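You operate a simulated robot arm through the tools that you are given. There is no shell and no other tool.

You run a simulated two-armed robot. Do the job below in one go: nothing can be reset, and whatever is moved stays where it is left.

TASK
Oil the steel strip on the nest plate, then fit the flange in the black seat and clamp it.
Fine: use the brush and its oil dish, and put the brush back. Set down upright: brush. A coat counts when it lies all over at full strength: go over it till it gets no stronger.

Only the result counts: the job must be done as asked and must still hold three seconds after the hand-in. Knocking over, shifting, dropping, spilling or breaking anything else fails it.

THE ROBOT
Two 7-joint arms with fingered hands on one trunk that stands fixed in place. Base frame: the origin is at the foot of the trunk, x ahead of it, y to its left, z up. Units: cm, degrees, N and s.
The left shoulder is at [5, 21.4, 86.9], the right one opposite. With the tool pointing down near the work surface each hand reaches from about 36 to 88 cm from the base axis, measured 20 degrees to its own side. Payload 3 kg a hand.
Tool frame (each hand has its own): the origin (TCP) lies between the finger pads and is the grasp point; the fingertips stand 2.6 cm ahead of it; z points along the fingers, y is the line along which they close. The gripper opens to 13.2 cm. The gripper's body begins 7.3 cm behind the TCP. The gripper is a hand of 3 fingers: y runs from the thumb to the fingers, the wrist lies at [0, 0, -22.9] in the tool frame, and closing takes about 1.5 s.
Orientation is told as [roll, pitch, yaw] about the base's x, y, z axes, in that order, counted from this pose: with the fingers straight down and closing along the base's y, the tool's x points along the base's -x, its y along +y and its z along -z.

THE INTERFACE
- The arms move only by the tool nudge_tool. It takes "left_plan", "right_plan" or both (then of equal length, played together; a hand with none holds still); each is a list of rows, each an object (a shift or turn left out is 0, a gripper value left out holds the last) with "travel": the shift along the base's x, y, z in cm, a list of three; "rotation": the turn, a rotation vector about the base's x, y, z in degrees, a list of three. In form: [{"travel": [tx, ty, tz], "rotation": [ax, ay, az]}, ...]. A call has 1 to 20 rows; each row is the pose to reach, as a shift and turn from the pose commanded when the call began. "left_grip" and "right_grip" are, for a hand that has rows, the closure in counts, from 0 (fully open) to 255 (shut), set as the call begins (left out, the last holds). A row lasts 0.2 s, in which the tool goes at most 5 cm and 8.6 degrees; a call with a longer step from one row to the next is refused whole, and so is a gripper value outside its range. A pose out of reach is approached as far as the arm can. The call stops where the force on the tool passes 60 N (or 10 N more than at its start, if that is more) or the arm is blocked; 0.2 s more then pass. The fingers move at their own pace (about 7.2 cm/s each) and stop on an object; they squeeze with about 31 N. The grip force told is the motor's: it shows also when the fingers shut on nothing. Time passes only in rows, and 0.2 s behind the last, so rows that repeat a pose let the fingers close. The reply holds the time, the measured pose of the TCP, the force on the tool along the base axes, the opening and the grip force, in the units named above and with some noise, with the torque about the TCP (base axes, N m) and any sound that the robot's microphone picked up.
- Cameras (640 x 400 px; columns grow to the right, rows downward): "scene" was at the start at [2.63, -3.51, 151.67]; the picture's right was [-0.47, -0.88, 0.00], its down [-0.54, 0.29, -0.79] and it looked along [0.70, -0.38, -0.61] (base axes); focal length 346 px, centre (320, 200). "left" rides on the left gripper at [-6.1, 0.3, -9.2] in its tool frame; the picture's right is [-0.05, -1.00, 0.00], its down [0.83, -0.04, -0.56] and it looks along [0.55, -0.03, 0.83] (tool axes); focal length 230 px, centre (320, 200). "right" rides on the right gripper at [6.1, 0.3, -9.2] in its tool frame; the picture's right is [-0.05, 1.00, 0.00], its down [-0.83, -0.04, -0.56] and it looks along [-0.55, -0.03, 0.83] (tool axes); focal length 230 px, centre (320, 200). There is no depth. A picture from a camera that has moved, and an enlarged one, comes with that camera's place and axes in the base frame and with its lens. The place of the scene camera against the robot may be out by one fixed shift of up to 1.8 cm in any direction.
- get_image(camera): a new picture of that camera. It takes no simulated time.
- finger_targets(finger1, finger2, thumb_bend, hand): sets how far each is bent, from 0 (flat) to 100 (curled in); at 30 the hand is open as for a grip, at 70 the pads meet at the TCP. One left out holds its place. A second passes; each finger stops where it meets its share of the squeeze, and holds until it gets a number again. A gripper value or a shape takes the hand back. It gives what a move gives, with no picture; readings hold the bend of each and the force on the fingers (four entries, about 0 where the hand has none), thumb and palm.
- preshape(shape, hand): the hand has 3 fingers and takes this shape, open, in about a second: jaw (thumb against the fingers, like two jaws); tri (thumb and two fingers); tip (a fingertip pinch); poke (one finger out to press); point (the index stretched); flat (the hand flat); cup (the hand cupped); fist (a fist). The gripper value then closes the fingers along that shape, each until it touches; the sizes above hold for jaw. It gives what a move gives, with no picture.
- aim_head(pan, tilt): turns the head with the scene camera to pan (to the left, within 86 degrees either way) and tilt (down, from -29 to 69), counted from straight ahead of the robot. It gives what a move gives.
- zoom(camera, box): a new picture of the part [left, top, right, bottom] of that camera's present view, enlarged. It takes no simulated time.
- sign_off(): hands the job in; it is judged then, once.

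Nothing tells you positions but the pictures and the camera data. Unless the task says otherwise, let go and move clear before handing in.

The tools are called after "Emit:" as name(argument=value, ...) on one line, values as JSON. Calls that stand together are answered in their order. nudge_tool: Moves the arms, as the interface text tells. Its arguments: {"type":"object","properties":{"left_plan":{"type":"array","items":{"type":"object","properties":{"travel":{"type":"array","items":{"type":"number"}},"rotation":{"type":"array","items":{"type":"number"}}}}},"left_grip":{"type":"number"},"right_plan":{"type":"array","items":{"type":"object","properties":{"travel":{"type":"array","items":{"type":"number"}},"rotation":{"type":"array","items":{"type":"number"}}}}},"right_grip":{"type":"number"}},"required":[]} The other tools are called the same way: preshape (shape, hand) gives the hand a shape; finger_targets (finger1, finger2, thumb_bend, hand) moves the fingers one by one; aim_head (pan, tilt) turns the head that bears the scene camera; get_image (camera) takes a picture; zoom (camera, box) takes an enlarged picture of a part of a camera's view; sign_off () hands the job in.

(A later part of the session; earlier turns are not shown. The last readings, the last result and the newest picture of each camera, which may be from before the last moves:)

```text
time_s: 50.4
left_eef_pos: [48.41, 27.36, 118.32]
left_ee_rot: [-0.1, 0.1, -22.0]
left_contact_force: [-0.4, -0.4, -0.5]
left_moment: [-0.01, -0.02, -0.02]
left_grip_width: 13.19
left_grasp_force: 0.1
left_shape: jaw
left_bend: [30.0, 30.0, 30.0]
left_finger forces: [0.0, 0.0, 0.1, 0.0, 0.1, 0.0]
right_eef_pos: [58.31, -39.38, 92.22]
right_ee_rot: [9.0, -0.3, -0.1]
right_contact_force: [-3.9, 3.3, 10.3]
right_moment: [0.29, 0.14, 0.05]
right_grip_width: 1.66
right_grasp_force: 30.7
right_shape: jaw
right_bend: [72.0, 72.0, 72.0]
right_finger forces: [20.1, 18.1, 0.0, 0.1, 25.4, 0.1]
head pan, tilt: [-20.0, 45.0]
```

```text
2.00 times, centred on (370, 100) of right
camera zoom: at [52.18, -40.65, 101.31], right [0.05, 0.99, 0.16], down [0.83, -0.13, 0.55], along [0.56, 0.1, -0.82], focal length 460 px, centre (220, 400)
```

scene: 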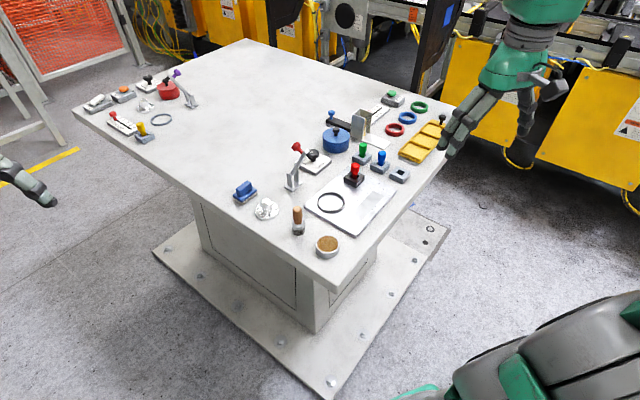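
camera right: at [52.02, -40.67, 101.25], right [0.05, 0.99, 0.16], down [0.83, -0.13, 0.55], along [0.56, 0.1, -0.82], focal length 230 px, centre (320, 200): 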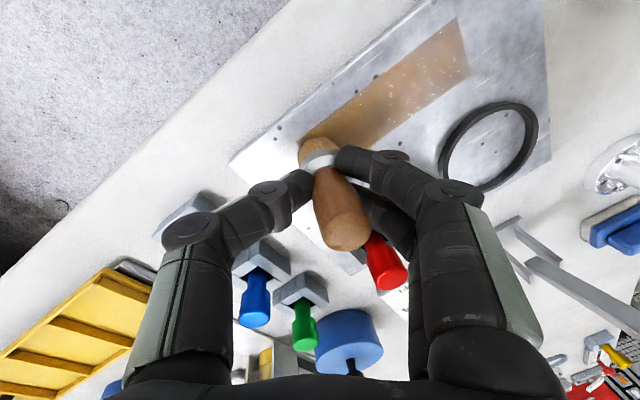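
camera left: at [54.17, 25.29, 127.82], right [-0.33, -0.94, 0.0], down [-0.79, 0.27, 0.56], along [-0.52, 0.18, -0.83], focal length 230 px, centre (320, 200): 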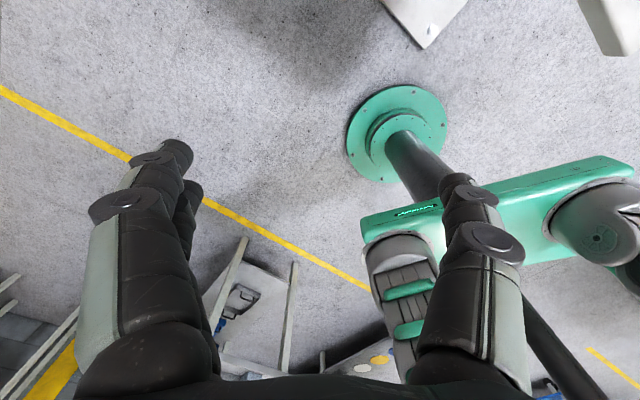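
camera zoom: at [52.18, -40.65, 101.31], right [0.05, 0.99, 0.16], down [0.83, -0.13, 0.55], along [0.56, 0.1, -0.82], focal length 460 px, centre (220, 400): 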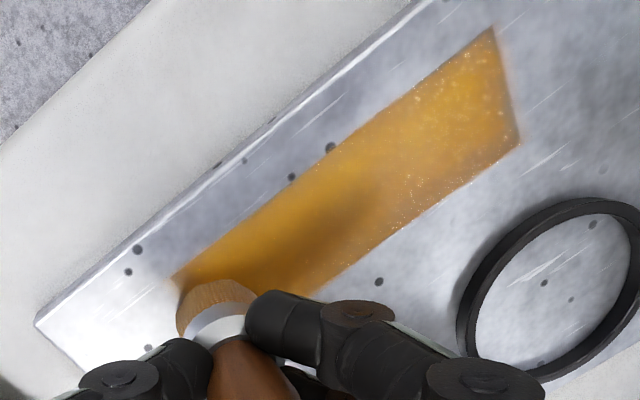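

Contact was too light at the near end. I repeat the edge lanes with a bit more pressure toward the near end.

Emit:
nudge_tool(right_plan=[{"travel": [0.75, 0.49, -0.02]}, {"travel": [0.04, 1.58, -0.04]}, {"travel": [-0.67, 2.67, -0.06]}, {"travel": [-1.38, 3.76, -0.08]}, {"travel": [-2.09, 4.85, -0.1]}, {"travel": [-2.8, 5.94, -0.12]}, {"travel": [-3.51, 7.03, -0.14]}, {"travel": [-4.22, 8.12, -0.15]}, {"travel": [-5.04, 9.37, -0.16]}, {"travel": [-6.54, 8.39, -0.16]}, {"travel": [-5.83, 7.3, -0.15]}, {"travel": [-5.12, 6.21, -0.14]}, {"travel": [-4.41, 5.12, -0.12]}, {"travel": [-3.7, 4.03, -0.1]}, {"travel": [-2.99, 2.94, -0.08]}, {"travel": [-2.28, 1.85, -0.06]}, {"travel": [-1.57, 0.76, -0.04]}, {"travel": [-0.75, -0.49, -0.02]}, {"travel": [0, 0, -0.02]}])

Emit:
nudge_tool(right_plan=[{"travel": [-0.71, 1.09, -0.02]}, {"travel": [-1.42, 2.18, -0.04]}, {"travel": [-2.13, 3.27, -0.06]}, {"travel": [-2.84, 4.36, -0.08]}, {"travel": [-3.55, 5.45, -0.1]}, {"travel": [-4.26, 6.54, -0.12]}, {"travel": [-4.97, 7.63, -0.14]}, {"travel": [-5.79, 8.88, -0.14]}, {"travel": [-5.79, 8.88, -0.14]}])

Emit:
zoom(camera="scene", box=[330, 170, 410, 240])

```text
time_s: 54.4
left_eef_pos: [48.35, 27.3, 118.36]
left_ee_rot: [0.0, 0.0, -22.2]
left_contact_force: [0.4, 0.2, 0.4]
left_moment: [0.02, 0.0, -0.02]
left_grip_width: 13.2
left_grasp_force: 0.1
left_shape: jaw
left_bend: [30.0, 30.0, 30.0]
left_finger forces: [0.0, 0.0, 0.0, 0.0, 0.1, 0.0]
right_eef_pos: [58.32, -39.37, 92.26]
right_ee_rot: [9.0, -0.3, -0.2]
right_contact_force: [-0.6, -0.7, 0.2]
right_moment: [-0.05, 0.02, -0.02]
right_grip_width: 1.66
right_grasp_force: 31.5
right_shape: jaw
right_bend: [72.0, 73.0, 72.0]
right_finger forces: [16.5, 18.5, 0.0, 0.0, 26.6, 0.0]
head pan, tilt: [-20.0, 45.0]
```

```text
time_s: 56.4
left_eef_pos: [48.34, 27.35, 118.39]
left_ee_rot: [0.0, 0.0, -22.1]
left_contact_force: [-0.2, -0.4, -0.9]
left_moment: [0.01, -0.01, 0.02]
left_grip_width: 13.21
left_grasp_force: 0.1
left_shape: jaw
left_bend: [30.0, 30.0, 30.0]
left_finger forces: [0.0, 0.0, 0.1, 0.0, 0.0, 0.1]
right_eef_pos: [52.43, -30.63, 92.07]
right_ee_rot: [8.9, -0.4, -0.3]
right_contact_force: [6.2, -7.3, 31.4]
right_moment: [-0.14, -0.21, -0.03]
right_grip_width: 1.9
right_grasp_force: 31.1
right_shape: jaw
right_bend: [73.0, 73.0, 72.0]
right_finger forces: [16.0, 21.2, 0.1, 0.0, 39.9, 0.0]
head pan, tilt: [-20.0, 45.0]
```

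```text
5.71 times, centred on (370, 205) of scene
camera zoom: at [2.63, -2.17, 150.58], right [-0.34, -0.94, 0.0], down [-0.66, 0.24, -0.71], along [0.66, -0.24, -0.71], focal length 1974 px, centre (34, 171)
```

zoom: 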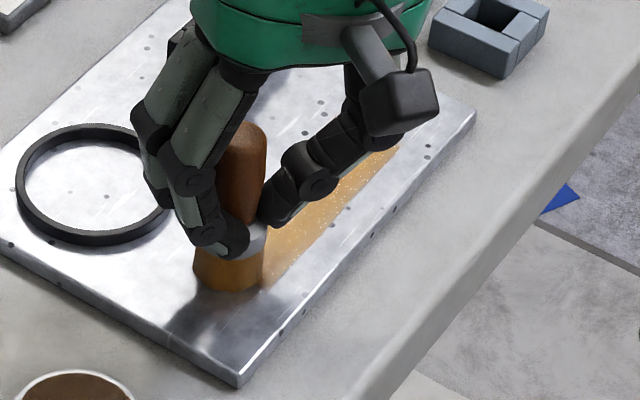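

I lift away to inspect the whole coat.

Emit:
nudge_tool(right_plan=[{"travel": [0, 0, 1]}, {"travel": [0, 0, 4]}, {"travel": [-2, 3, 5]}, {"travel": [-4, 6, 5]}, {"travel": [-6.1, 9.2, 5]}, {"travel": [-6.1, 9.2, 5]}])

Emit:
zoom(camera="scene", box=[355, 185, 405, 225])

Emit:
get_image(camera="right")

Emit:
zoom(camera="scene", box=[300, 180, 370, 260])

```text
time_s: 57.8
left_eef_pos: [48.46, 27.32, 118.42]
left_ee_rot: [0.0, 0.0, -22.1]
left_contact_force: [0.1, 0.2, -0.2]
left_moment: [0.01, -0.01, -0.02]
left_grip_width: 13.19
left_grasp_force: 0.0
left_shape: jaw
left_bend: [30.0, 30.0, 30.0]
left_finger forces: [0.1, 0.1, 0.1, 0.0, 0.0, 0.0]
right_eef_pos: [46.63, -21.24, 97.03]
right_ee_rot: [9.0, -0.3, -0.2]
right_contact_force: [-0.3, -0.5, -0.5]
right_moment: [0.0, 0.02, 0.01]
right_grip_width: 1.7
right_grasp_force: 31.3
right_shape: jaw
right_bend: [73.0, 73.0, 72.0]
right_finger forces: [13.2, 16.2, 0.1, 0.1, 23.8, 0.0]
head pan, tilt: [-20.0, 45.0]
```

```text
10.00 times, centred on (380, 205) of scene
camera zoom: at [2.65, -2.18, 150.58], right [-0.34, -0.94, 0.0], down [-0.66, 0.24, -0.71], along [0.66, -0.24, -0.71], focal length 3455 px, centre (-280, 150)
```

zoom: 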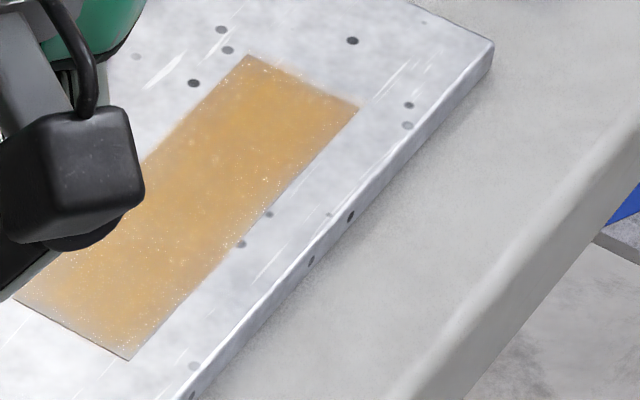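

```text
taken
camera right: at [40.42, -22.42, 106.02], right [0.06, 0.99, 0.16], down [0.83, -0.13, 0.55], along [0.56, 0.1, -0.82], focal length 230 px, centre (320, 200)
```

right: 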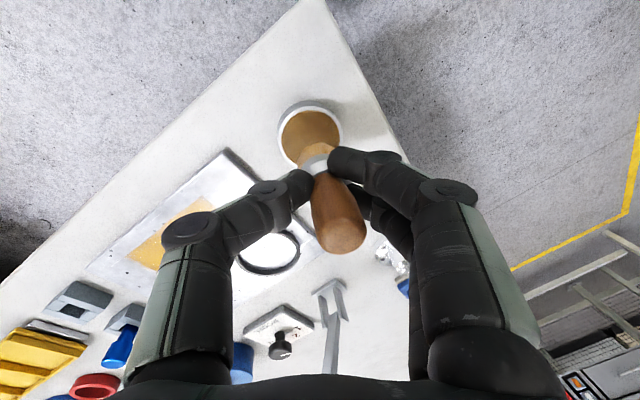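

```text
5.00 times, centred on (335, 220) of scene
camera zoom: at [2.65, -2.18, 150.58], right [-0.34, -0.94, 0.0], down [-0.66, 0.24, -0.71], along [0.66, -0.24, -0.71], focal length 1728 px, centre (245, 100)
```

zoom: 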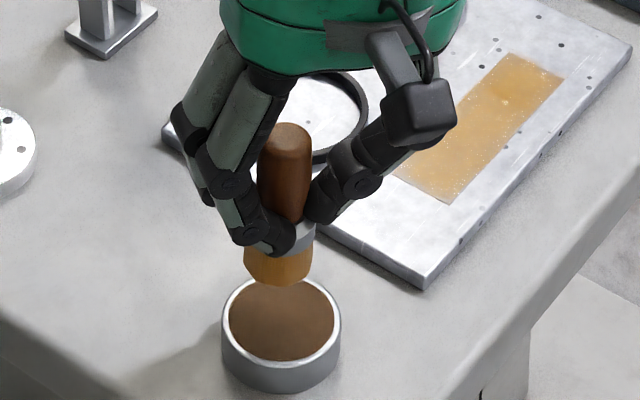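

The coat looks close to before but speckles remain, denser at the near end. I reload once more and then stroke slower.

Emit:
nudge_tool(right_plan=[{"travel": [0.1, -0.2, -1.5]}, {"travel": [0.1, -0.2, -3]}, {"travel": [0.1, -0.2, -3.6]}, {"travel": [0.1, -0.2, -3.8]}, {"travel": [0.1, -0.2, -3.9]}, {"travel": [0.1, -0.2, -3.9]}])

```text
time_s: 59.2
left_eef_pos: [48.43, 27.28, 118.37]
left_ee_rot: [0.0, 0.0, -22.1]
left_contact_force: [0.5, 0.3, -0.4]
left_moment: [0.02, 0.0, 0.0]
left_grip_width: 13.18
left_grasp_force: 0.1
left_shape: jaw
left_bend: [30.0, 30.0, 30.0]
left_finger forces: [0.0, 0.0, 0.1, 0.0, 0.0, 0.1]
right_eef_pos: [46.56, -21.67, 93.21]
right_ee_rot: [9.1, -0.5, -0.3]
right_contact_force: [3.9, 0.3, 29.4]
right_moment: [0.13, -0.07, 0.0]
right_grip_width: 1.78
right_grasp_force: 31.5
right_shape: jaw
right_bend: [73.0, 73.0, 72.0]
right_finger forces: [16.9, 21.7, 0.0, 0.0, 30.5, 0.1]
head pan, tilt: [-20.0, 45.0]
```

Emit:
nudge_tool(right_plan=[{"travel": [0, 0, 0.1]}, {"travel": [0, 0, 0.1]}, {"travel": [0, 0, 1.5]}, {"travel": [0, 0, 3.5]}, {"travel": [1.5, -2.3, 3.5]}, {"travel": [3, -4.7, 3.5]}, {"travel": [4.5, -7, 3.5]}, {"travel": [5.8, -9.2, 3.5]}, {"travel": [5.8, -9.2, 1]}, {"travel": [5.8, -9.2, -0.5]}, {"travel": [5.8, -9.2, -0.8]}, {"travel": [5.8, -9.2, -0.85]}, {"travel": [5.8, -9.2, -0.85]}])

Emit:
zoom(camera="right", box=[220, 60, 420, 280])

```text
time_s: 62.0
left_eef_pos: [48.32, 27.19, 118.41]
left_ee_rot: [0.0, 0.0, -22.1]
left_contact_force: [0.3, -0.2, 0.6]
left_moment: [0.04, 0.0, 0.01]
left_grip_width: 13.17
left_grasp_force: 0.0
left_shape: jaw
left_bend: [30.0, 30.0, 30.0]
left_finger forces: [0.0, 0.0, 0.1, 0.1, 0.1, 0.1]
right_eef_pos: [52.45, -30.82, 92.41]
right_ee_rot: [8.9, -0.3, -0.2]
right_contact_force: [-1.1, 0.9, -0.8]
right_moment: [-0.03, 0.0, 0.03]
right_grip_width: 1.63
right_grasp_force: 31.0
right_shape: jaw
right_bend: [73.0, 73.0, 72.0]
right_finger forces: [13.1, 16.2, 0.1, 0.0, 22.7, 0.0]
head pan, tilt: [-20.0, 45.0]
```

```text
1.82 times, centred on (320, 170) of right
camera zoom: at [46.17, -32.0, 101.39], right [0.06, 0.99, 0.16], down [0.83, -0.13, 0.55], along [0.56, 0.1, -0.82], focal length 418 px, centre (320, 254)
```

zoom: 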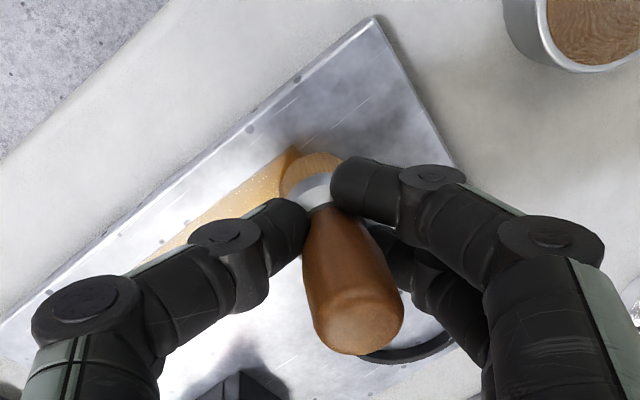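

Emit:
nudge_tool(right_plan=[{"travel": [0, 0, -0.1]}, {"travel": [0, 0, -0.15]}, {"travel": [0, 0, -0.15]}])

```text
time_s: 62.8
left_eef_pos: [48.34, 27.29, 118.49]
left_ee_rot: [0.0, 0.0, -22.1]
left_contact_force: [-0.2, 0.7, -0.8]
left_moment: [0.0, -0.02, -0.02]
left_grip_width: 13.19
left_grasp_force: 0.1
left_shape: jaw
left_bend: [30.0, 30.0, 30.0]
left_finger forces: [0.0, 0.0, 0.1, 0.0, 0.0, 0.0]
right_eef_pos: [52.41, -30.82, 92.19]
right_ee_rot: [8.8, -0.3, -0.1]
right_contact_force: [1.0, 0.1, 15.6]
right_moment: [-0.04, 0.0, 0.0]
right_grip_width: 1.68
right_grasp_force: 31.0
right_shape: jaw
right_bend: [73.0, 72.0, 72.0]
right_finger forces: [17.8, 20.4, 0.0, 0.0, 26.7, 0.0]
head pan, tilt: [-20.0, 45.0]
```

Emit:
nudge_tool(right_plan=[{"travel": [-0.75, -0.49, 0]}, {"travel": [0, 0, 0]}, {"travel": [0.75, 0.49, 0]}, {"travel": [1.19, -0.18, 0]}, {"travel": [0.44, -0.67, 0]}, {"travel": [-0.32, -1.16, 0]}, {"travel": [0.12, -1.83, 0]}, {"travel": [0.87, -1.34, 0]}, {"travel": [1.63, -0.85, 0]}, {"travel": [2.06, -1.52, 0]}, {"travel": [1.31, -2.01, 0]}, {"travel": [0.56, -2.5, 0]}, {"travel": [0.99, -3.17, 0]}, {"travel": [1.75, -2.68, 0]}, {"travel": [2.5, -2.19, 0]}, {"travel": [2.94, -2.86, 0]}, {"travel": [2.18, -3.35, 0]}, {"travel": [1.43, -3.84, 0]}, {"travel": [1.87, -4.51, 0]}, {"travel": [2.62, -4.02, 0]}])

Emit:
zoom(camera="right", box=[260, 0, 480, 200])

Emit:
zoom(camera="scene", box=[355, 185, 405, 225])

```text
time_s: 67.0
left_eef_pos: [48.27, 27.26, 118.42]
left_ee_rot: [0.0, -0.1, -22.1]
left_contact_force: [0.1, -0.4, 0.1]
left_moment: [-0.02, 0.0, -0.01]
left_grip_width: 13.21
left_grasp_force: 0.1
left_shape: jaw
left_bend: [30.0, 30.0, 30.0]
left_finger forces: [0.1, 0.0, 0.0, 0.1, 0.1, 0.0]
right_eef_pos: [54.91, -34.91, 92.13]
right_ee_rot: [8.9, -0.2, -0.2]
right_contact_force: [-6.4, -5.4, 16.5]
right_moment: [-0.15, 0.1, -0.03]
right_grip_width: 1.69
right_grasp_force: 31.6
right_shape: jaw
right_bend: [73.0, 73.0, 71.0]
right_finger forces: [20.5, 20.5, 0.0, 0.0, 30.4, 0.1]
head pan, tilt: [-20.0, 45.0]
```

```text
2.00 times, centred on (370, 100) of right
camera zoom: at [48.73, -36.08, 101.23], right [0.06, 0.99, 0.15], down [0.83, -0.13, 0.55], along [0.56, 0.1, -0.82], focal length 460 px, centre (220, 400)
```

zoom: 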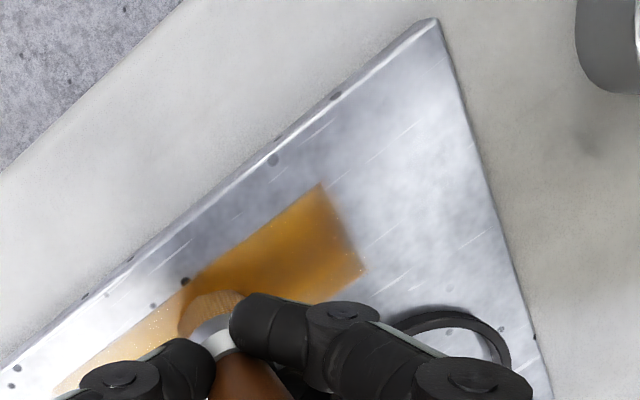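

```text
10.00 times, centred on (380, 205) of scene
camera zoom: at [2.62, -2.18, 150.58], right [-0.34, -0.94, 0.0], down [-0.66, 0.24, -0.71], along [0.66, -0.24, -0.71], focal length 3455 px, centre (-280, 150)
```

zoom: 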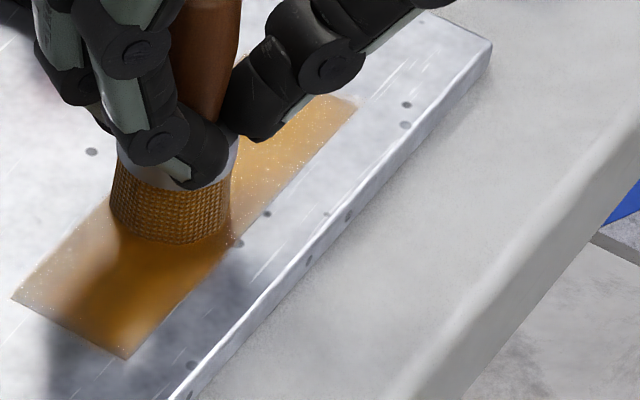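

The near half is now solid with no speckles. I continue the same cross-wise work over the far half.

Emit:
nudge_tool(right_plan=[{"travel": [0.75, 0.49, 0]}, {"travel": [1.19, -0.18, 0]}, {"travel": [0.44, -0.67, 0]}, {"travel": [-0.32, -1.16, 0]}, {"travel": [0.12, -1.83, 0]}, {"travel": [0.87, -1.34, 0]}, {"travel": [1.63, -0.85, 0]}, {"travel": [2.06, -1.52, 0]}, {"travel": [1.31, -2.01, 0]}, {"travel": [0.56, -2.5, 0]}, {"travel": [0.99, -3.17, 0]}, {"travel": [1.75, -2.68, 0]}, {"travel": [2.5, -2.19, 0]}, {"travel": [2.94, -2.86, 0]}, {"travel": [2.18, -3.35, 0]}, {"travel": [1.43, -3.84, 0]}, {"travel": [1.87, -4.51, 0]}, {"travel": [2.62, -4.02, 0]}, {"travel": [3.37, -3.53, 0]}])

Emit:
zoom(camera="right", box=[260, 0, 480, 200])

Emit:
zoom(camera="scene", box=[355, 185, 405, 225])

```text
time_s: 71.0
left_eef_pos: [48.29, 27.26, 118.48]
left_ee_rot: [0.0, 0.0, -22.1]
left_contact_force: [-0.8, 0.2, 0.6]
left_moment: [0.0, -0.01, -0.04]
left_grip_width: 13.22
left_grasp_force: 0.1
left_shape: jaw
left_bend: [30.0, 30.0, 30.0]
left_finger forces: [0.0, 0.0, 0.0, 0.0, 0.1, 0.1]
right_eef_pos: [58.42, -38.52, 92.16]
right_ee_rot: [8.8, -0.2, -0.2]
right_contact_force: [-0.6, -1.1, 2.4]
right_moment: [-0.15, 0.07, 0.01]
right_grip_width: 1.62
right_grasp_force: 31.1
right_shape: jaw
right_bend: [73.0, 73.0, 71.0]
right_finger forces: [14.7, 18.7, 0.0, 0.1, 25.0, 0.0]
head pan, tilt: [-20.0, 45.0]
```

```text
2.00 times, centred on (370, 100) of right
camera zoom: at [52.21, -39.61, 101.31], right [0.06, 0.99, 0.16], down [0.83, -0.13, 0.55], along [0.56, 0.1, -0.82], focal length 460 px, centre (220, 400)
```

zoom: 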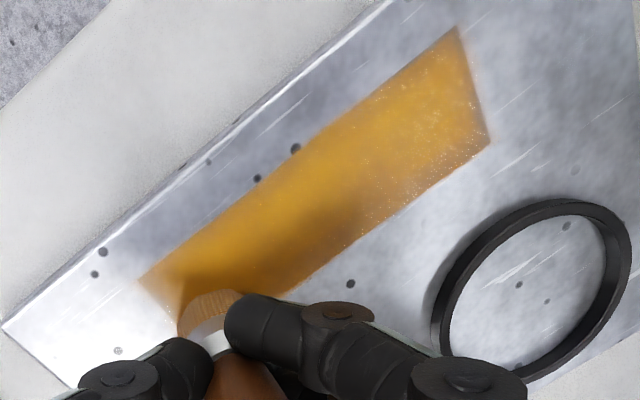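

```text
10.00 times, centred on (380, 205) of scene
camera zoom: at [2.65, -2.18, 150.58], right [-0.34, -0.94, 0.0], down [-0.66, 0.24, -0.71], along [0.66, -0.24, -0.71], focal length 3455 px, centre (-280, 150)
```

zoom: 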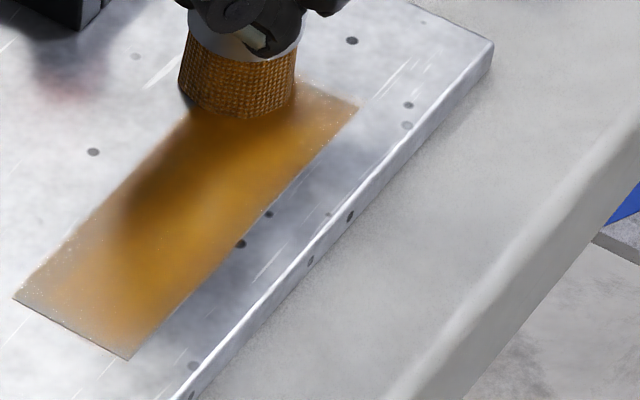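

Emit:
nudge_tool(right_plan=[{"travel": [0.49, -0.75, -0.05]}, {"travel": [-0.26, -1.25, -0.05]}, {"travel": [-1.02, -1.74, -0.05]}, {"travel": [-0.8, -2.07, -0.05]}, {"travel": [-0.04, -1.58, -0.05]}, {"travel": [0.71, -1.09, -0.05]}, {"travel": [-0.02, 0.03, -0.05]}, {"travel": [-0.75, 1.15, -0.05]}, {"travel": [-1.48, 2.27, -0.05]}, {"travel": [-2.21, 3.39, -0.05]}, {"travel": [-2.94, 4.51, -0.05]}, {"travel": [-3.67, 5.63, -0.05]}, {"travel": [-4.4, 6.75, -0.05]}, {"travel": [-5.13, 7.87, -0.05]}, {"travel": [-5.9, 7.38, -0.05]}, {"travel": [-6.64, 6.89, -0.05]}, {"travel": [-6.64, 6.89, -0.05]}])

Emit:
nudge_tool(right_plan=[{"travel": [0, 0, 1]}, {"travel": [0, 0, 4]}, {"travel": [-1.8, 3.2, 5]}, {"travel": [-3.6, 6.4, 5]}, {"travel": [-5.2, 9.6, 5]}, {"travel": [-5.2, 9.6, 5]}])

Emit:
zoom(camera="scene", box=[355, 185, 405, 225])

Emit:
zoom(camera="scene", box=[300, 150, 420, 260])

```text
time_s: 74.6
left_eef_pos: [48.4, 27.36, 118.41]
left_ee_rot: [0.1, 0.0, -22.1]
left_contact_force: [0.2, -0.4, 1.2]
left_moment: [0.04, -0.02, 0.0]
left_grip_width: 13.18
left_grasp_force: 0.1
left_shape: jaw
left_bend: [30.0, 30.0, 30.0]
left_finger forces: [0.1, 0.1, 0.1, 0.0, 0.0, 0.1]
right_eef_pos: [51.61, -31.49, 92.06]
right_ee_rot: [9.0, -0.4, -0.1]
right_contact_force: [4.2, 4.7, 16.0]
right_moment: [0.35, -0.22, -0.01]
right_grip_width: 1.52
right_grasp_force: 30.8
right_shape: jaw
right_bend: [76.0, 73.0, 71.0]
right_finger forces: [0.0, 26.8, 0.0, 0.0, 18.7, 0.0]
head pan, tilt: [-20.0, 45.0]
```

```text
time_s: 76.0
left_eef_pos: [48.49, 27.27, 118.41]
left_ee_rot: [0.0, 0.0, -22.2]
left_contact_force: [0.7, 0.1, -0.4]
left_moment: [-0.01, 0.0, -0.02]
left_grip_width: 13.15
left_grasp_force: 0.1
left_shape: jaw
left_bend: [30.0, 30.0, 30.0]
left_finger forces: [0.0, 0.0, 0.0, 0.0, 0.0, 0.0]
right_eef_pos: [46.22, -21.72, 97.4]
right_ee_rot: [9.1, -0.3, -0.3]
right_contact_force: [0.2, -1.0, -1.9]
right_moment: [-0.04, 0.01, 0.01]
right_grip_width: 1.43
right_grasp_force: 30.7
right_shape: jaw
right_bend: [76.0, 72.0, 72.0]
right_finger forces: [0.0, 17.3, 0.1, 0.1, 19.4, 0.1]
head pan, tilt: [-20.0, 45.0]
```

```text
10.00 times, centred on (380, 205) of scene
camera zoom: at [2.65, -2.18, 150.58], right [-0.34, -0.94, 0.0], down [-0.66, 0.24, -0.71], along [0.66, -0.24, -0.71], focal length 3455 px, centre (-280, 150)
```

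zoom: 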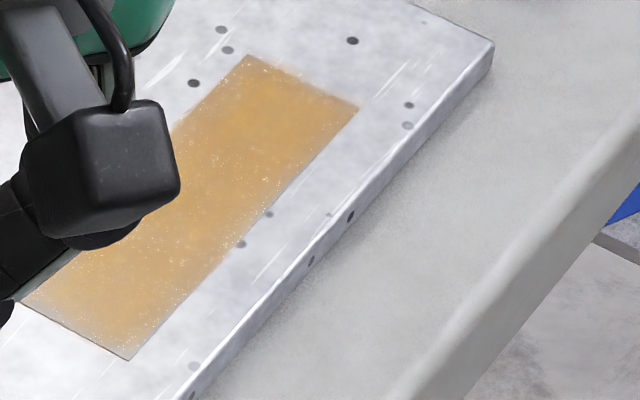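

```text
3.64 times, centred on (360, 205) of scene
camera zoom: at [2.65, -2.18, 150.58], right [-0.34, -0.94, 0.0], down [-0.66, 0.24, -0.71], along [0.66, -0.24, -0.71], focal length 1256 px, centre (174, 182)
```

zoom: 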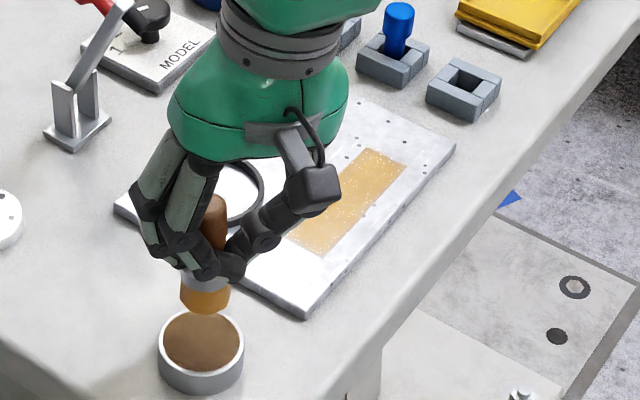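

The coat looks identical to before this last round, so it is at full strength. However, one finger has slipped off the brush, so I check how it is held.

Emit:
get_image(camera="right")

Emit:
zoom(camera="right", box=[240, 90, 400, 290])

Emit:
zoom(camera="scene", box=[315, 190, 385, 260])

```text
taken
camera right: at [40.06, -22.88, 106.33], right [0.06, 0.99, 0.16], down [0.83, -0.13, 0.55], along [0.56, 0.1, -0.82], focal length 230 px, centre (320, 200)
```

right: 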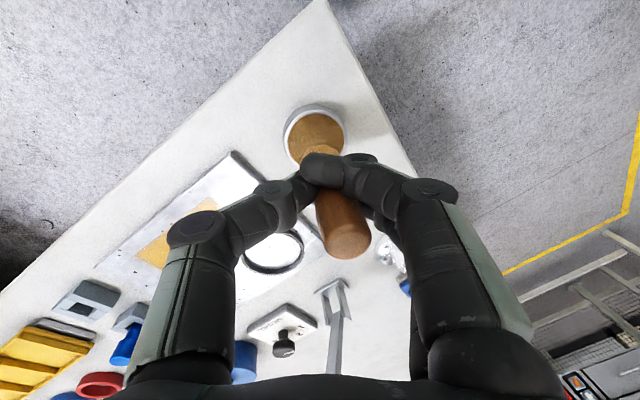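

```text
2.00 times, centred on (320, 190) of right
camera zoom: at [40.06, -22.88, 106.33], right [0.06, 0.99, 0.16], down [0.83, -0.13, 0.55], along [0.56, 0.1, -0.82], focal length 460 px, centre (320, 220)
```

zoom: 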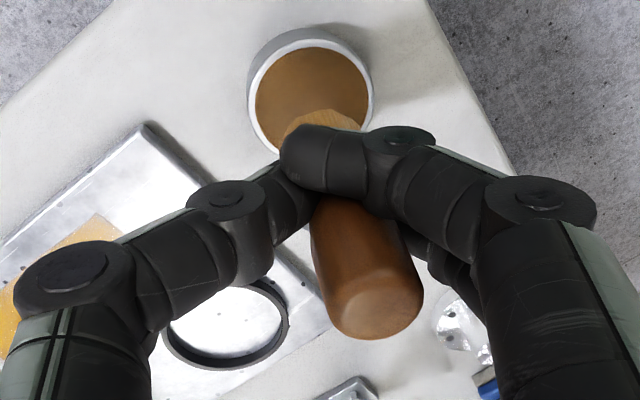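

```text
5.71 times, centred on (350, 225) of scene
camera zoom: at [2.65, -2.18, 150.58], right [-0.34, -0.94, 0.0], down [-0.66, 0.24, -0.71], along [0.66, -0.24, -0.71], focal length 1974 px, centre (149, 57)
```

zoom: 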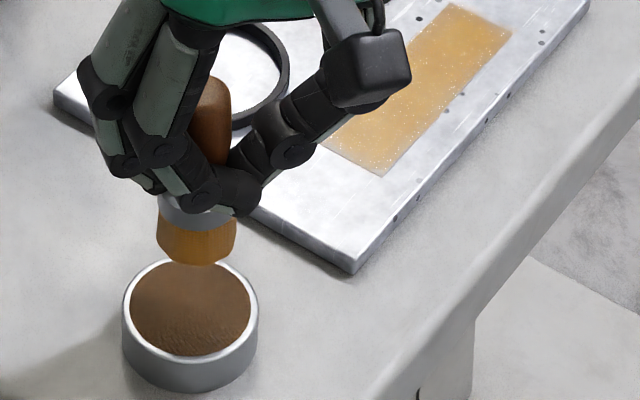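

The brush is still firmly held and nearly vertical, just shifted about (+0.9,+0.8) from the TCP. I carry it back over its original spot and lower it near the table.

Emit:
nudge_tool(right_plan=[{"travel": [2.4, 1.6, 0]}, {"travel": [4.8, 3.2, 0]}, {"travel": [7.15, 4.72, 0]}, {"travel": [7.15, 4.72, -2]}, {"travel": [7.15, 4.72, -4]}, {"travel": [7.15, 4.72, -5]}, {"travel": [7.15, 4.72, -5]}])

Emit:
get_image(camera="right")

Emit:
zoom(camera="scene", box=[250, 170, 350, 260])

```text
time_s: 77.6
left_eef_pos: [48.33, 27.26, 118.47]
left_ee_rot: [0.0, -0.1, -22.1]
left_contact_force: [0.1, 0.3, 0.0]
left_moment: [0.01, 0.01, 0.01]
left_grip_width: 13.2
left_grasp_force: 0.0
left_shape: jaw
left_bend: [30.0, 30.0, 30.0]
left_finger forces: [0.1, 0.1, 0.0, 0.0, 0.0, 0.0]
right_eef_pos: [53.68, -17.17, 92.2]
right_ee_rot: [8.9, -0.3, -0.1]
right_contact_force: [-0.6, 0.6, -0.6]
right_moment: [0.01, -0.02, 0.01]
right_grip_width: 1.41
right_grasp_force: 31.0
right_shape: jaw
right_bend: [76.0, 72.0, 72.0]
right_finger forces: [0.1, 17.3, 0.1, 0.0, 19.8, 0.0]
head pan, tilt: [-20.0, 45.0]
```

```text
taken
camera right: at [47.44, -18.41, 101.26], right [0.05, 0.99, 0.16], down [0.83, -0.13, 0.55], along [0.56, 0.1, -0.82], focal length 230 px, centre (320, 200)
```

right: 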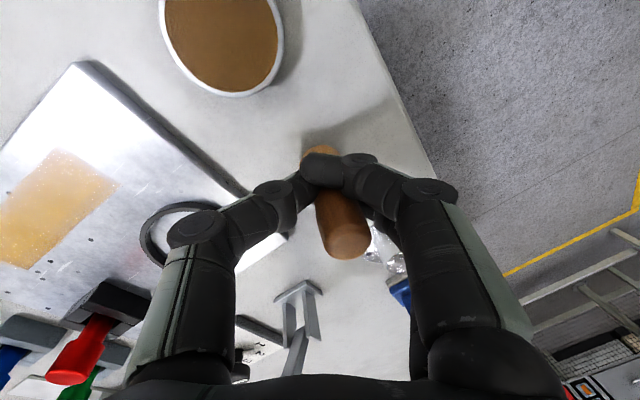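

```text
4.44 times, centred on (300, 215) of scene
camera zoom: at [2.65, -2.18, 150.58], right [-0.34, -0.94, 0.0], down [-0.66, 0.24, -0.71], along [0.66, -0.24, -0.71], focal length 1536 px, centre (409, 133)
```

zoom: 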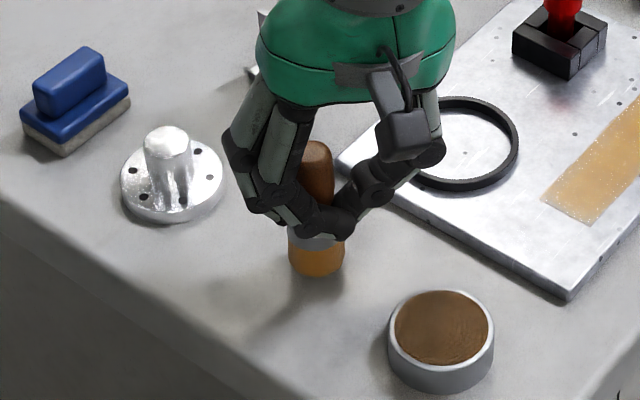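

The brush is right over its original spot. I lower in small steps to touch the table.

Emit:
nudge_tool(right_plan=[{"travel": [0, 0, -0.3]}, {"travel": [0, 0, -0.5]}, {"travel": [0, 0, -0.6]}, {"travel": [0, 0, -0.6]}])

```text
time_s: 78.6
left_eef_pos: [48.32, 27.29, 118.38]
left_ee_rot: [0.0, 0.0, -22.1]
left_contact_force: [0.0, -0.1, 0.0]
left_moment: [0.0, -0.02, -0.03]
left_grip_width: 13.19
left_grasp_force: 0.0
left_shape: jaw
left_bend: [30.0, 30.0, 30.0]
left_finger forces: [0.0, 0.1, 0.1, 0.0, 0.1, 0.0]
right_eef_pos: [53.55, -17.13, 91.66]
right_ee_rot: [8.8, -0.3, -0.2]
right_contact_force: [-0.3, -0.2, -0.5]
right_moment: [0.01, 0.02, 0.01]
right_grip_width: 1.44
right_grasp_force: 31.1
right_shape: jaw
right_bend: [76.0, 72.0, 72.0]
right_finger forces: [0.0, 17.4, 0.1, 0.0, 19.7, 0.0]
head pan, tilt: [-20.0, 45.0]
```

Emit:
nudge_tool(right_plan=[{"travel": [0, 0, -0.15]}, {"travel": [0, 0, -0.3]}, {"travel": [0, 0, -0.3]}])

```text
time_s: 79.4
left_eef_pos: [48.41, 27.31, 118.37]
left_ee_rot: [0.0, 0.0, -22.0]
left_contact_force: [0.0, 0.1, 0.4]
left_moment: [0.01, 0.0, 0.03]
left_grip_width: 13.19
left_grasp_force: 0.1
left_shape: jaw
left_bend: [30.0, 30.0, 30.0]
left_finger forces: [0.0, 0.0, 0.0, 0.0, 0.1, 0.0]
right_eef_pos: [53.62, -17.31, 91.37]
right_ee_rot: [8.8, -0.3, -0.2]
right_contact_force: [-0.4, -0.2, -0.5]
right_moment: [-0.02, 0.01, 0.02]
right_grip_width: 1.4
right_grasp_force: 31.4
right_shape: jaw
right_bend: [76.0, 72.0, 72.0]
right_finger forces: [0.1, 17.4, 0.0, 0.0, 19.7, 0.1]
head pan, tilt: [-20.0, 45.0]
```

Emit:
nudge_tool(right_plan=[{"travel": [0, 0, -0.15]}, {"travel": [0, 0, -0.25]}, {"travel": [0, 0, -0.25]}])

Emit:
zoom(camera="scene", box=[275, 195, 325, 245])

```text
time_s: 80.2
left_eef_pos: [48.51, 27.25, 118.46]
left_ee_rot: [0.0, 0.0, -22.1]
left_contact_force: [0.1, -0.5, -0.3]
left_moment: [0.0, -0.05, 0.0]
left_grip_width: 13.2
left_grasp_force: 0.1
left_shape: jaw
left_bend: [30.0, 30.0, 30.0]
left_finger forces: [0.1, 0.0, 0.0, 0.0, 0.0, 0.0]
right_eef_pos: [53.71, -17.27, 91.09]
right_ee_rot: [8.9, -0.4, -0.2]
right_contact_force: [-1.4, -5.8, 31.6]
right_moment: [0.18, -0.2, -0.04]
right_grip_width: 1.63
right_grasp_force: 31.1
right_shape: jaw
right_bend: [76.0, 73.0, 72.0]
right_finger forces: [0.0, 27.0, 0.0, 0.0, 33.7, 0.1]
head pan, tilt: [-20.0, 45.0]
```

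```text
8.00 times, centred on (300, 220) of scene
camera zoom: at [2.61, -2.18, 150.58], right [-0.34, -0.94, 0.0], down [-0.66, 0.24, -0.71], along [0.66, -0.24, -0.71], focal length 2764 px, centre (480, 40)
```

zoom: 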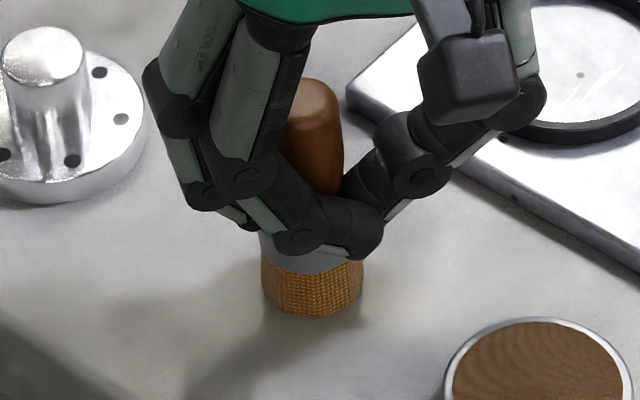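

Firm contact with the table. I relieve the pressure slightly, then open the hand partway.

Emit:
nudge_tool(right_plan=[{"travel": [0, 0, 0.08]}, {"travel": [0, 0, 0.08]}])

```text
time_s: 80.8
left_eef_pos: [48.42, 27.18, 118.44]
left_ee_rot: [0.0, -0.1, -22.0]
left_contact_force: [0.0, -0.1, 0.8]
left_moment: [0.01, -0.01, 0.0]
left_grip_width: 13.18
left_grasp_force: 0.0
left_shape: jaw
left_bend: [30.0, 30.0, 30.0]
left_finger forces: [0.0, 0.0, 0.0, 0.0, 0.0, 0.0]
right_eef_pos: [53.68, -17.25, 90.97]
right_ee_rot: [8.9, -0.4, -0.2]
right_contact_force: [3.0, -3.6, 23.2]
right_moment: [0.18, -0.25, -0.04]
right_grip_width: 1.61
right_grasp_force: 30.7
right_shape: jaw
right_bend: [76.0, 73.0, 72.0]
right_finger forces: [0.0, 25.5, 0.0, 0.0, 30.4, 0.1]
head pan, tilt: [-20.0, 45.0]
```

Emit:
nudge_tool(right_plan=[{"travel": [0, 0, 0.08]}, {"travel": [0, 0, 0.1]}, {"travel": [0, 0, 0.1]}])

```text
time_s: 81.6
left_eef_pos: [48.22, 27.29, 118.49]
left_ee_rot: [0.0, -0.1, -22.1]
left_contact_force: [-0.2, -0.6, -0.3]
left_moment: [0.01, -0.03, 0.0]
left_grip_width: 13.19
left_grasp_force: 0.1
left_shape: jaw
left_bend: [30.0, 30.0, 30.0]
left_finger forces: [0.1, 0.0, 0.0, 0.0, 0.0, 0.0]
right_eef_pos: [53.53, -17.2, 91.03]
right_ee_rot: [8.9, -0.2, -0.1]
right_contact_force: [1.8, -1.5, 10.5]
right_moment: [0.09, -0.14, -0.05]
right_grip_width: 1.58
right_grasp_force: 30.4
right_shape: jaw
right_bend: [76.0, 73.0, 72.0]
right_finger forces: [0.0, 22.3, 0.0, 0.1, 24.3, 0.1]
head pan, tilt: [-20.0, 45.0]
```

Emit:
nudge_tool(right_plan=[{"travel": [0, 0, 0]}, {"travel": [0, 0, 0]}, {"travel": [0, 0, 0]}, {"travel": [0, 0, 0]}, {"travel": [0, 0, 0]}], right_grip=150)

Emit:
zoom(camera="scene", box=[250, 170, 350, 260])

Emit:
get_image(camera="right")

```text
time_s: 82.8
left_eef_pos: [48.41, 27.15, 118.32]
left_ee_rot: [0.0, 0.1, -22.1]
left_contact_force: [0.5, 0.2, -0.2]
left_moment: [0.01, -0.03, -0.01]
left_grip_width: 13.19
left_grasp_force: 0.0
left_shape: jaw
left_bend: [30.0, 30.0, 30.0]
left_finger forces: [0.1, 0.0, 0.1, 0.1, 0.0, 0.0]
right_eef_pos: [53.57, -17.22, 91.05]
right_ee_rot: [8.9, -0.3, -0.1]
right_contact_force: [-0.4, 0.1, 0.9]
right_moment: [-0.03, -0.02, 0.01]
right_grip_width: 5.41
right_grasp_force: 0.0
right_shape: jaw
right_bend: [73.0, 73.0, 70.0]
right_finger forces: [0.0, 0.1, 0.0, 0.0, 0.0, 0.2]
head pan, tilt: [-20.0, 45.0]
```

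```text
4.44 times, centred on (300, 215) of scene
camera zoom: at [2.65, -2.18, 150.58], right [-0.34, -0.94, 0.0], down [-0.66, 0.24, -0.71], along [0.66, -0.24, -0.71], focal length 1536 px, centre (409, 133)
```

zoom: 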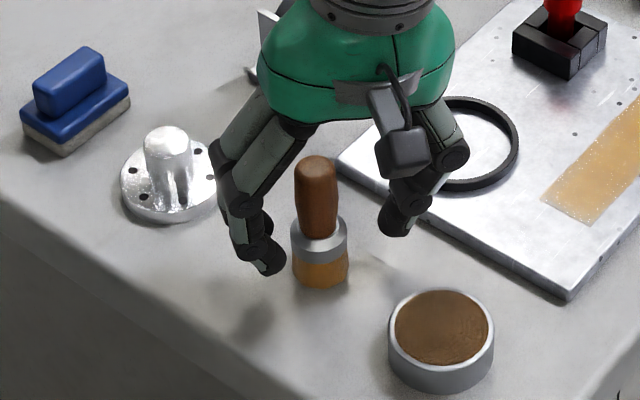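

```text
taken
camera right: at [47.46, -18.39, 100.17], right [0.05, 0.99, 0.16], down [0.83, -0.13, 0.55], along [0.56, 0.1, -0.82], focal length 230 px, centre (320, 200)
```

right: 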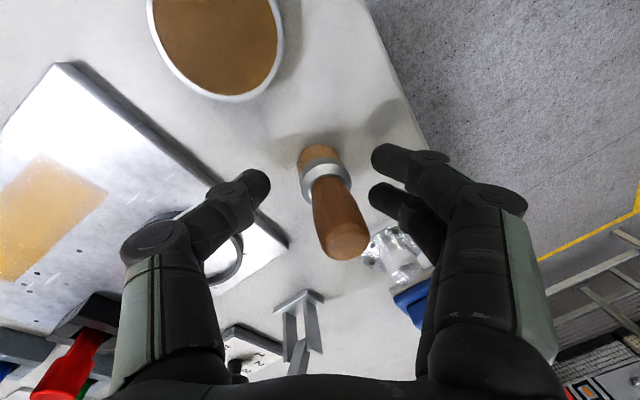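

The brush stands upright on its own at its spot. I raise the hand straight up, clear of it.

Emit:
nudge_tool(right_plan=[{"travel": [0, 0, 2]}, {"travel": [0, 0, 5]}, {"travel": [0, 0, 8]}, {"travel": [0, 0, 11]}, {"travel": [-2, -2, 14], "rotation": [-4.5, 0, 0]}, {"travel": [-4, -6, 16], "rotation": [-8.9, 0, 0]}, {"travel": [-8, -10, 18], "rotation": [-8.9, 0, 0]}, {"travel": [-11, -14, 20], "rotation": [-8.9, 0, 0]}, {"travel": [-14, -18, 22], "rotation": [-8.9, 0, 0]}, {"travel": [-16, -22, 24], "rotation": [-8.9, 0, 0]}])

Emit:
zoom(camera="scene", box=[240, 140, 400, 260])

Emit:
zoom(camera="scene", box=[345, 180, 405, 228])

Emit:
get_image(camera="right")

```text
refused: row 7 steps farther than a row can; nothing moved
```

```text
3.33 times, centred on (320, 200) of scene
camera zoom: at [2.65, -2.18, 150.58], right [-0.34, -0.94, 0.0], down [-0.66, 0.24, -0.71], along [0.66, -0.24, -0.71], focal length 1152 px, centre (320, 200)
```

zoom: 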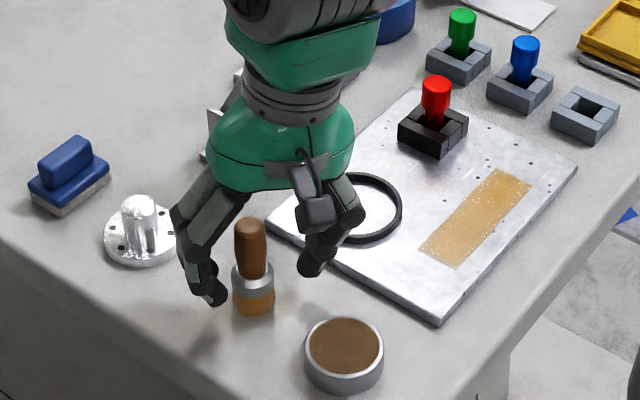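

```text
8.33 times, centred on (375, 204) of scene
camera zoom: at [2.65, -2.18, 150.58], right [-0.34, -0.94, 0.0], down [-0.66, 0.24, -0.71], along [0.66, -0.24, -0.71], focal length 2879 px, centre (-138, 167)
```

zoom: 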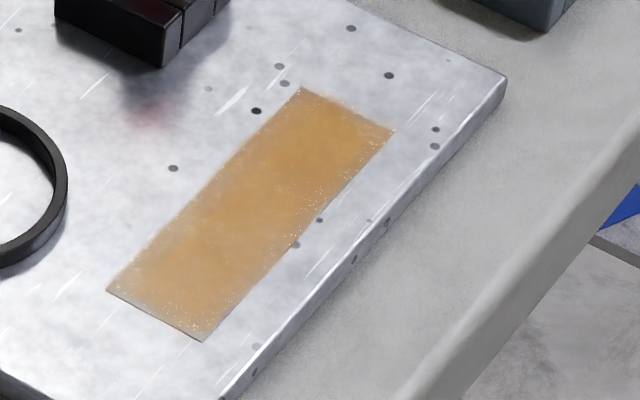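

```text
taken
camera right: at [47.46, -18.39, 100.17], right [0.05, 0.99, 0.16], down [0.83, -0.13, 0.55], along [0.56, 0.1, -0.82], focal length 230 px, centre (320, 200)
```

right: 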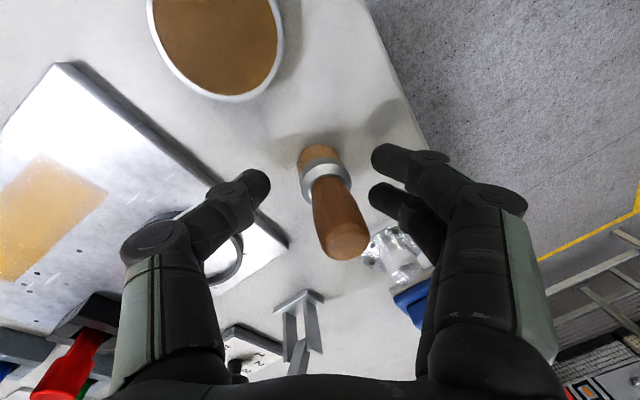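

That plan was refused for too long a step; the strip's near end looks slightly paler than the rest. I lift away in smaller steps and inspect the strip closely with the wrist camera.

Emit:
nudge_tool(right_plan=[{"travel": [0, 0, 2]}, {"travel": [0, 0, 5]}, {"travel": [0, 0, 8]}, {"travel": [0, 0, 11]}, {"travel": [-2, -2, 14], "rotation": [-4.5, 0, 0]}, {"travel": [-4, -5, 16], "rotation": [-8.9, 0, 0]}, {"travel": [-5, -9, 17], "rotation": [-8.9, 0, 0]}, {"travel": [-6, -13, 17], "rotation": [-8.9, 0, 0]}, {"travel": [-7, -17, 17], "rotation": [-8.9, 0, 0]}, {"travel": [-7, -17, 17], "rotation": [-8.9, 0, 0]}])

Emit:
get_image(camera="right")

Emit:
zoom(camera="right", box=[260, 80, 420, 180])

Emit:
zoom(camera="scene", box=[240, 140, 400, 260])

Emit:
zoom(camera="scene", box=[345, 180, 405, 228])

```text
time_s: 85.0
left_eef_pos: [48.33, 27.23, 118.47]
left_ee_rot: [-0.1, 0.0, -22.0]
left_contact_force: [-0.6, 0.3, 0.9]
left_moment: [0.01, -0.01, 0.02]
left_grip_width: 13.2
left_grasp_force: 0.1
left_shape: jaw
left_bend: [30.0, 30.0, 30.0]
left_finger forces: [0.1, 0.1, 0.0, 0.2, 0.0, 0.0]
right_eef_pos: [46.65, -34.42, 108.17]
right_ee_rot: [0.0, -0.2, -0.1]
right_contact_force: [-0.2, 0.2, -0.3]
right_moment: [-0.02, -0.01, 0.0]
right_grip_width: 5.39
right_grasp_force: 0.0
right_shape: jaw
right_bend: [73.0, 73.0, 70.0]
right_finger forces: [0.0, 0.0, 0.0, 0.0, 0.1, 0.0]
head pan, tilt: [-20.0, 45.0]
```

```text
taken
camera right: at [40.52, -33.94, 117.19], right [0.05, 1.0, 0.0], down [0.83, -0.05, 0.56], along [0.56, -0.03, -0.83], focal length 230 px, centre (320, 200)
```

right: 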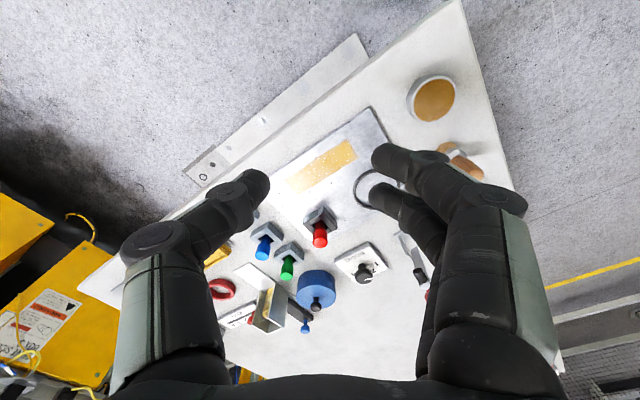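

```text
4.00 times, centred on (340, 130) of right
camera zoom: at [40.52, -33.94, 117.19], right [0.05, 1.0, 0.0], down [0.83, -0.05, 0.56], along [0.56, -0.03, -0.83], focal length 920 px, centre (240, 480)
```

zoom: 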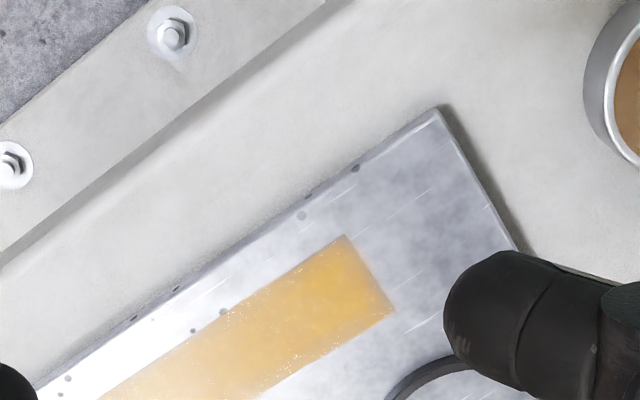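

```text
3.33 times, centred on (320, 200) of scene
camera zoom: at [2.65, -2.18, 150.58], right [-0.34, -0.94, 0.0], down [-0.66, 0.24, -0.71], along [0.66, -0.24, -0.71], focal length 1152 px, centre (320, 200)
```

zoom: 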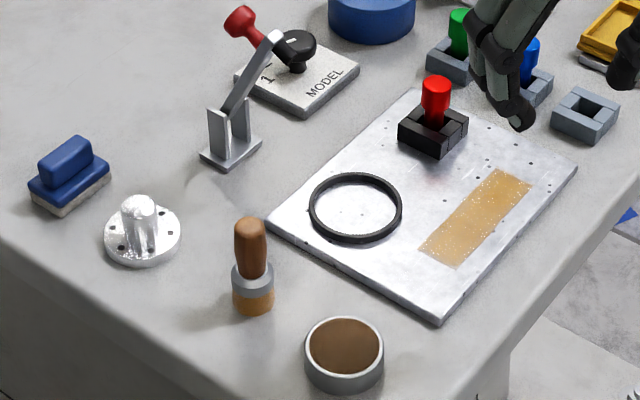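

```text
8.33 times, centred on (375, 204) of scene
camera zoom: at [2.65, -2.18, 150.58], right [-0.34, -0.94, 0.0], down [-0.66, 0.24, -0.71], along [0.66, -0.24, -0.71], focal length 2879 px, centre (-138, 167)
```

zoom: 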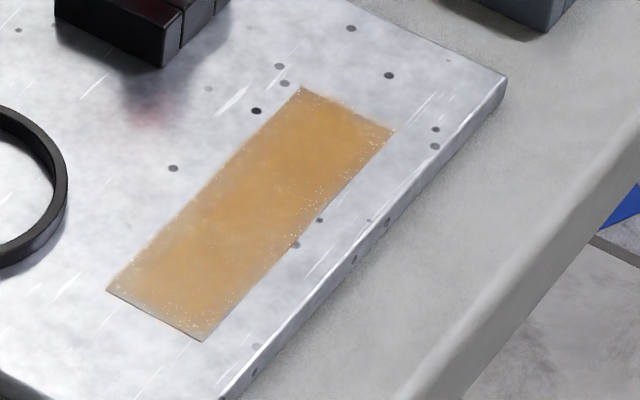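

Emit:
zoom(camera="right", box=[265, 125, 375, 205])

Emit:
zoom(camera="scene", box=[280, 200, 320, 240])

```text
5.00 times, centred on (320, 165) of right
camera zoom: at [40.52, -33.94, 117.19], right [0.05, 1.0, 0.0], down [0.83, -0.05, 0.56], along [0.56, -0.03, -0.83], focal length 1150 px, centre (320, 375)
```

zoom: 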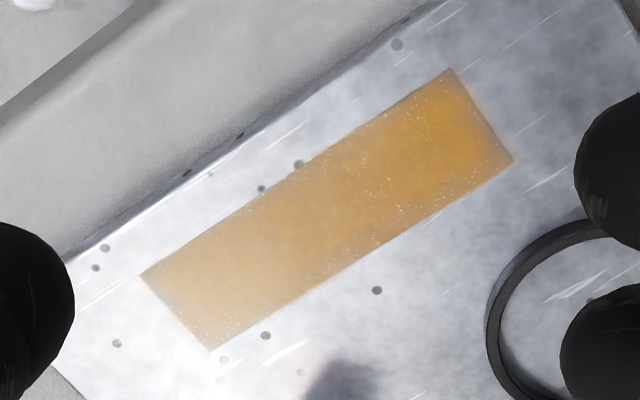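

```text
10.00 times, centred on (300, 220) of scene
camera zoom: at [2.65, -2.18, 150.58], right [-0.34, -0.94, 0.0], down [-0.66, 0.24, -0.71], along [0.66, -0.24, -0.71], focal length 3455 px, centre (520, 0)
```

zoom: 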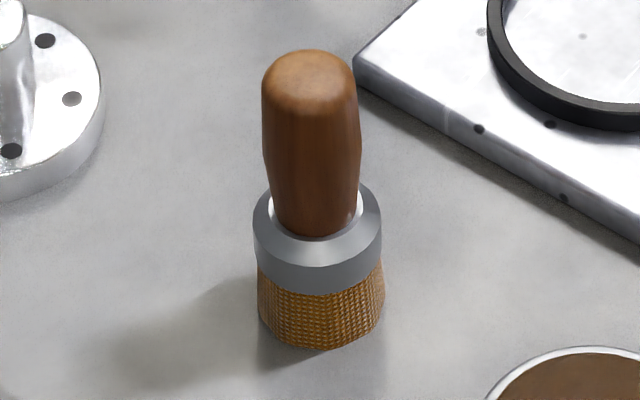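

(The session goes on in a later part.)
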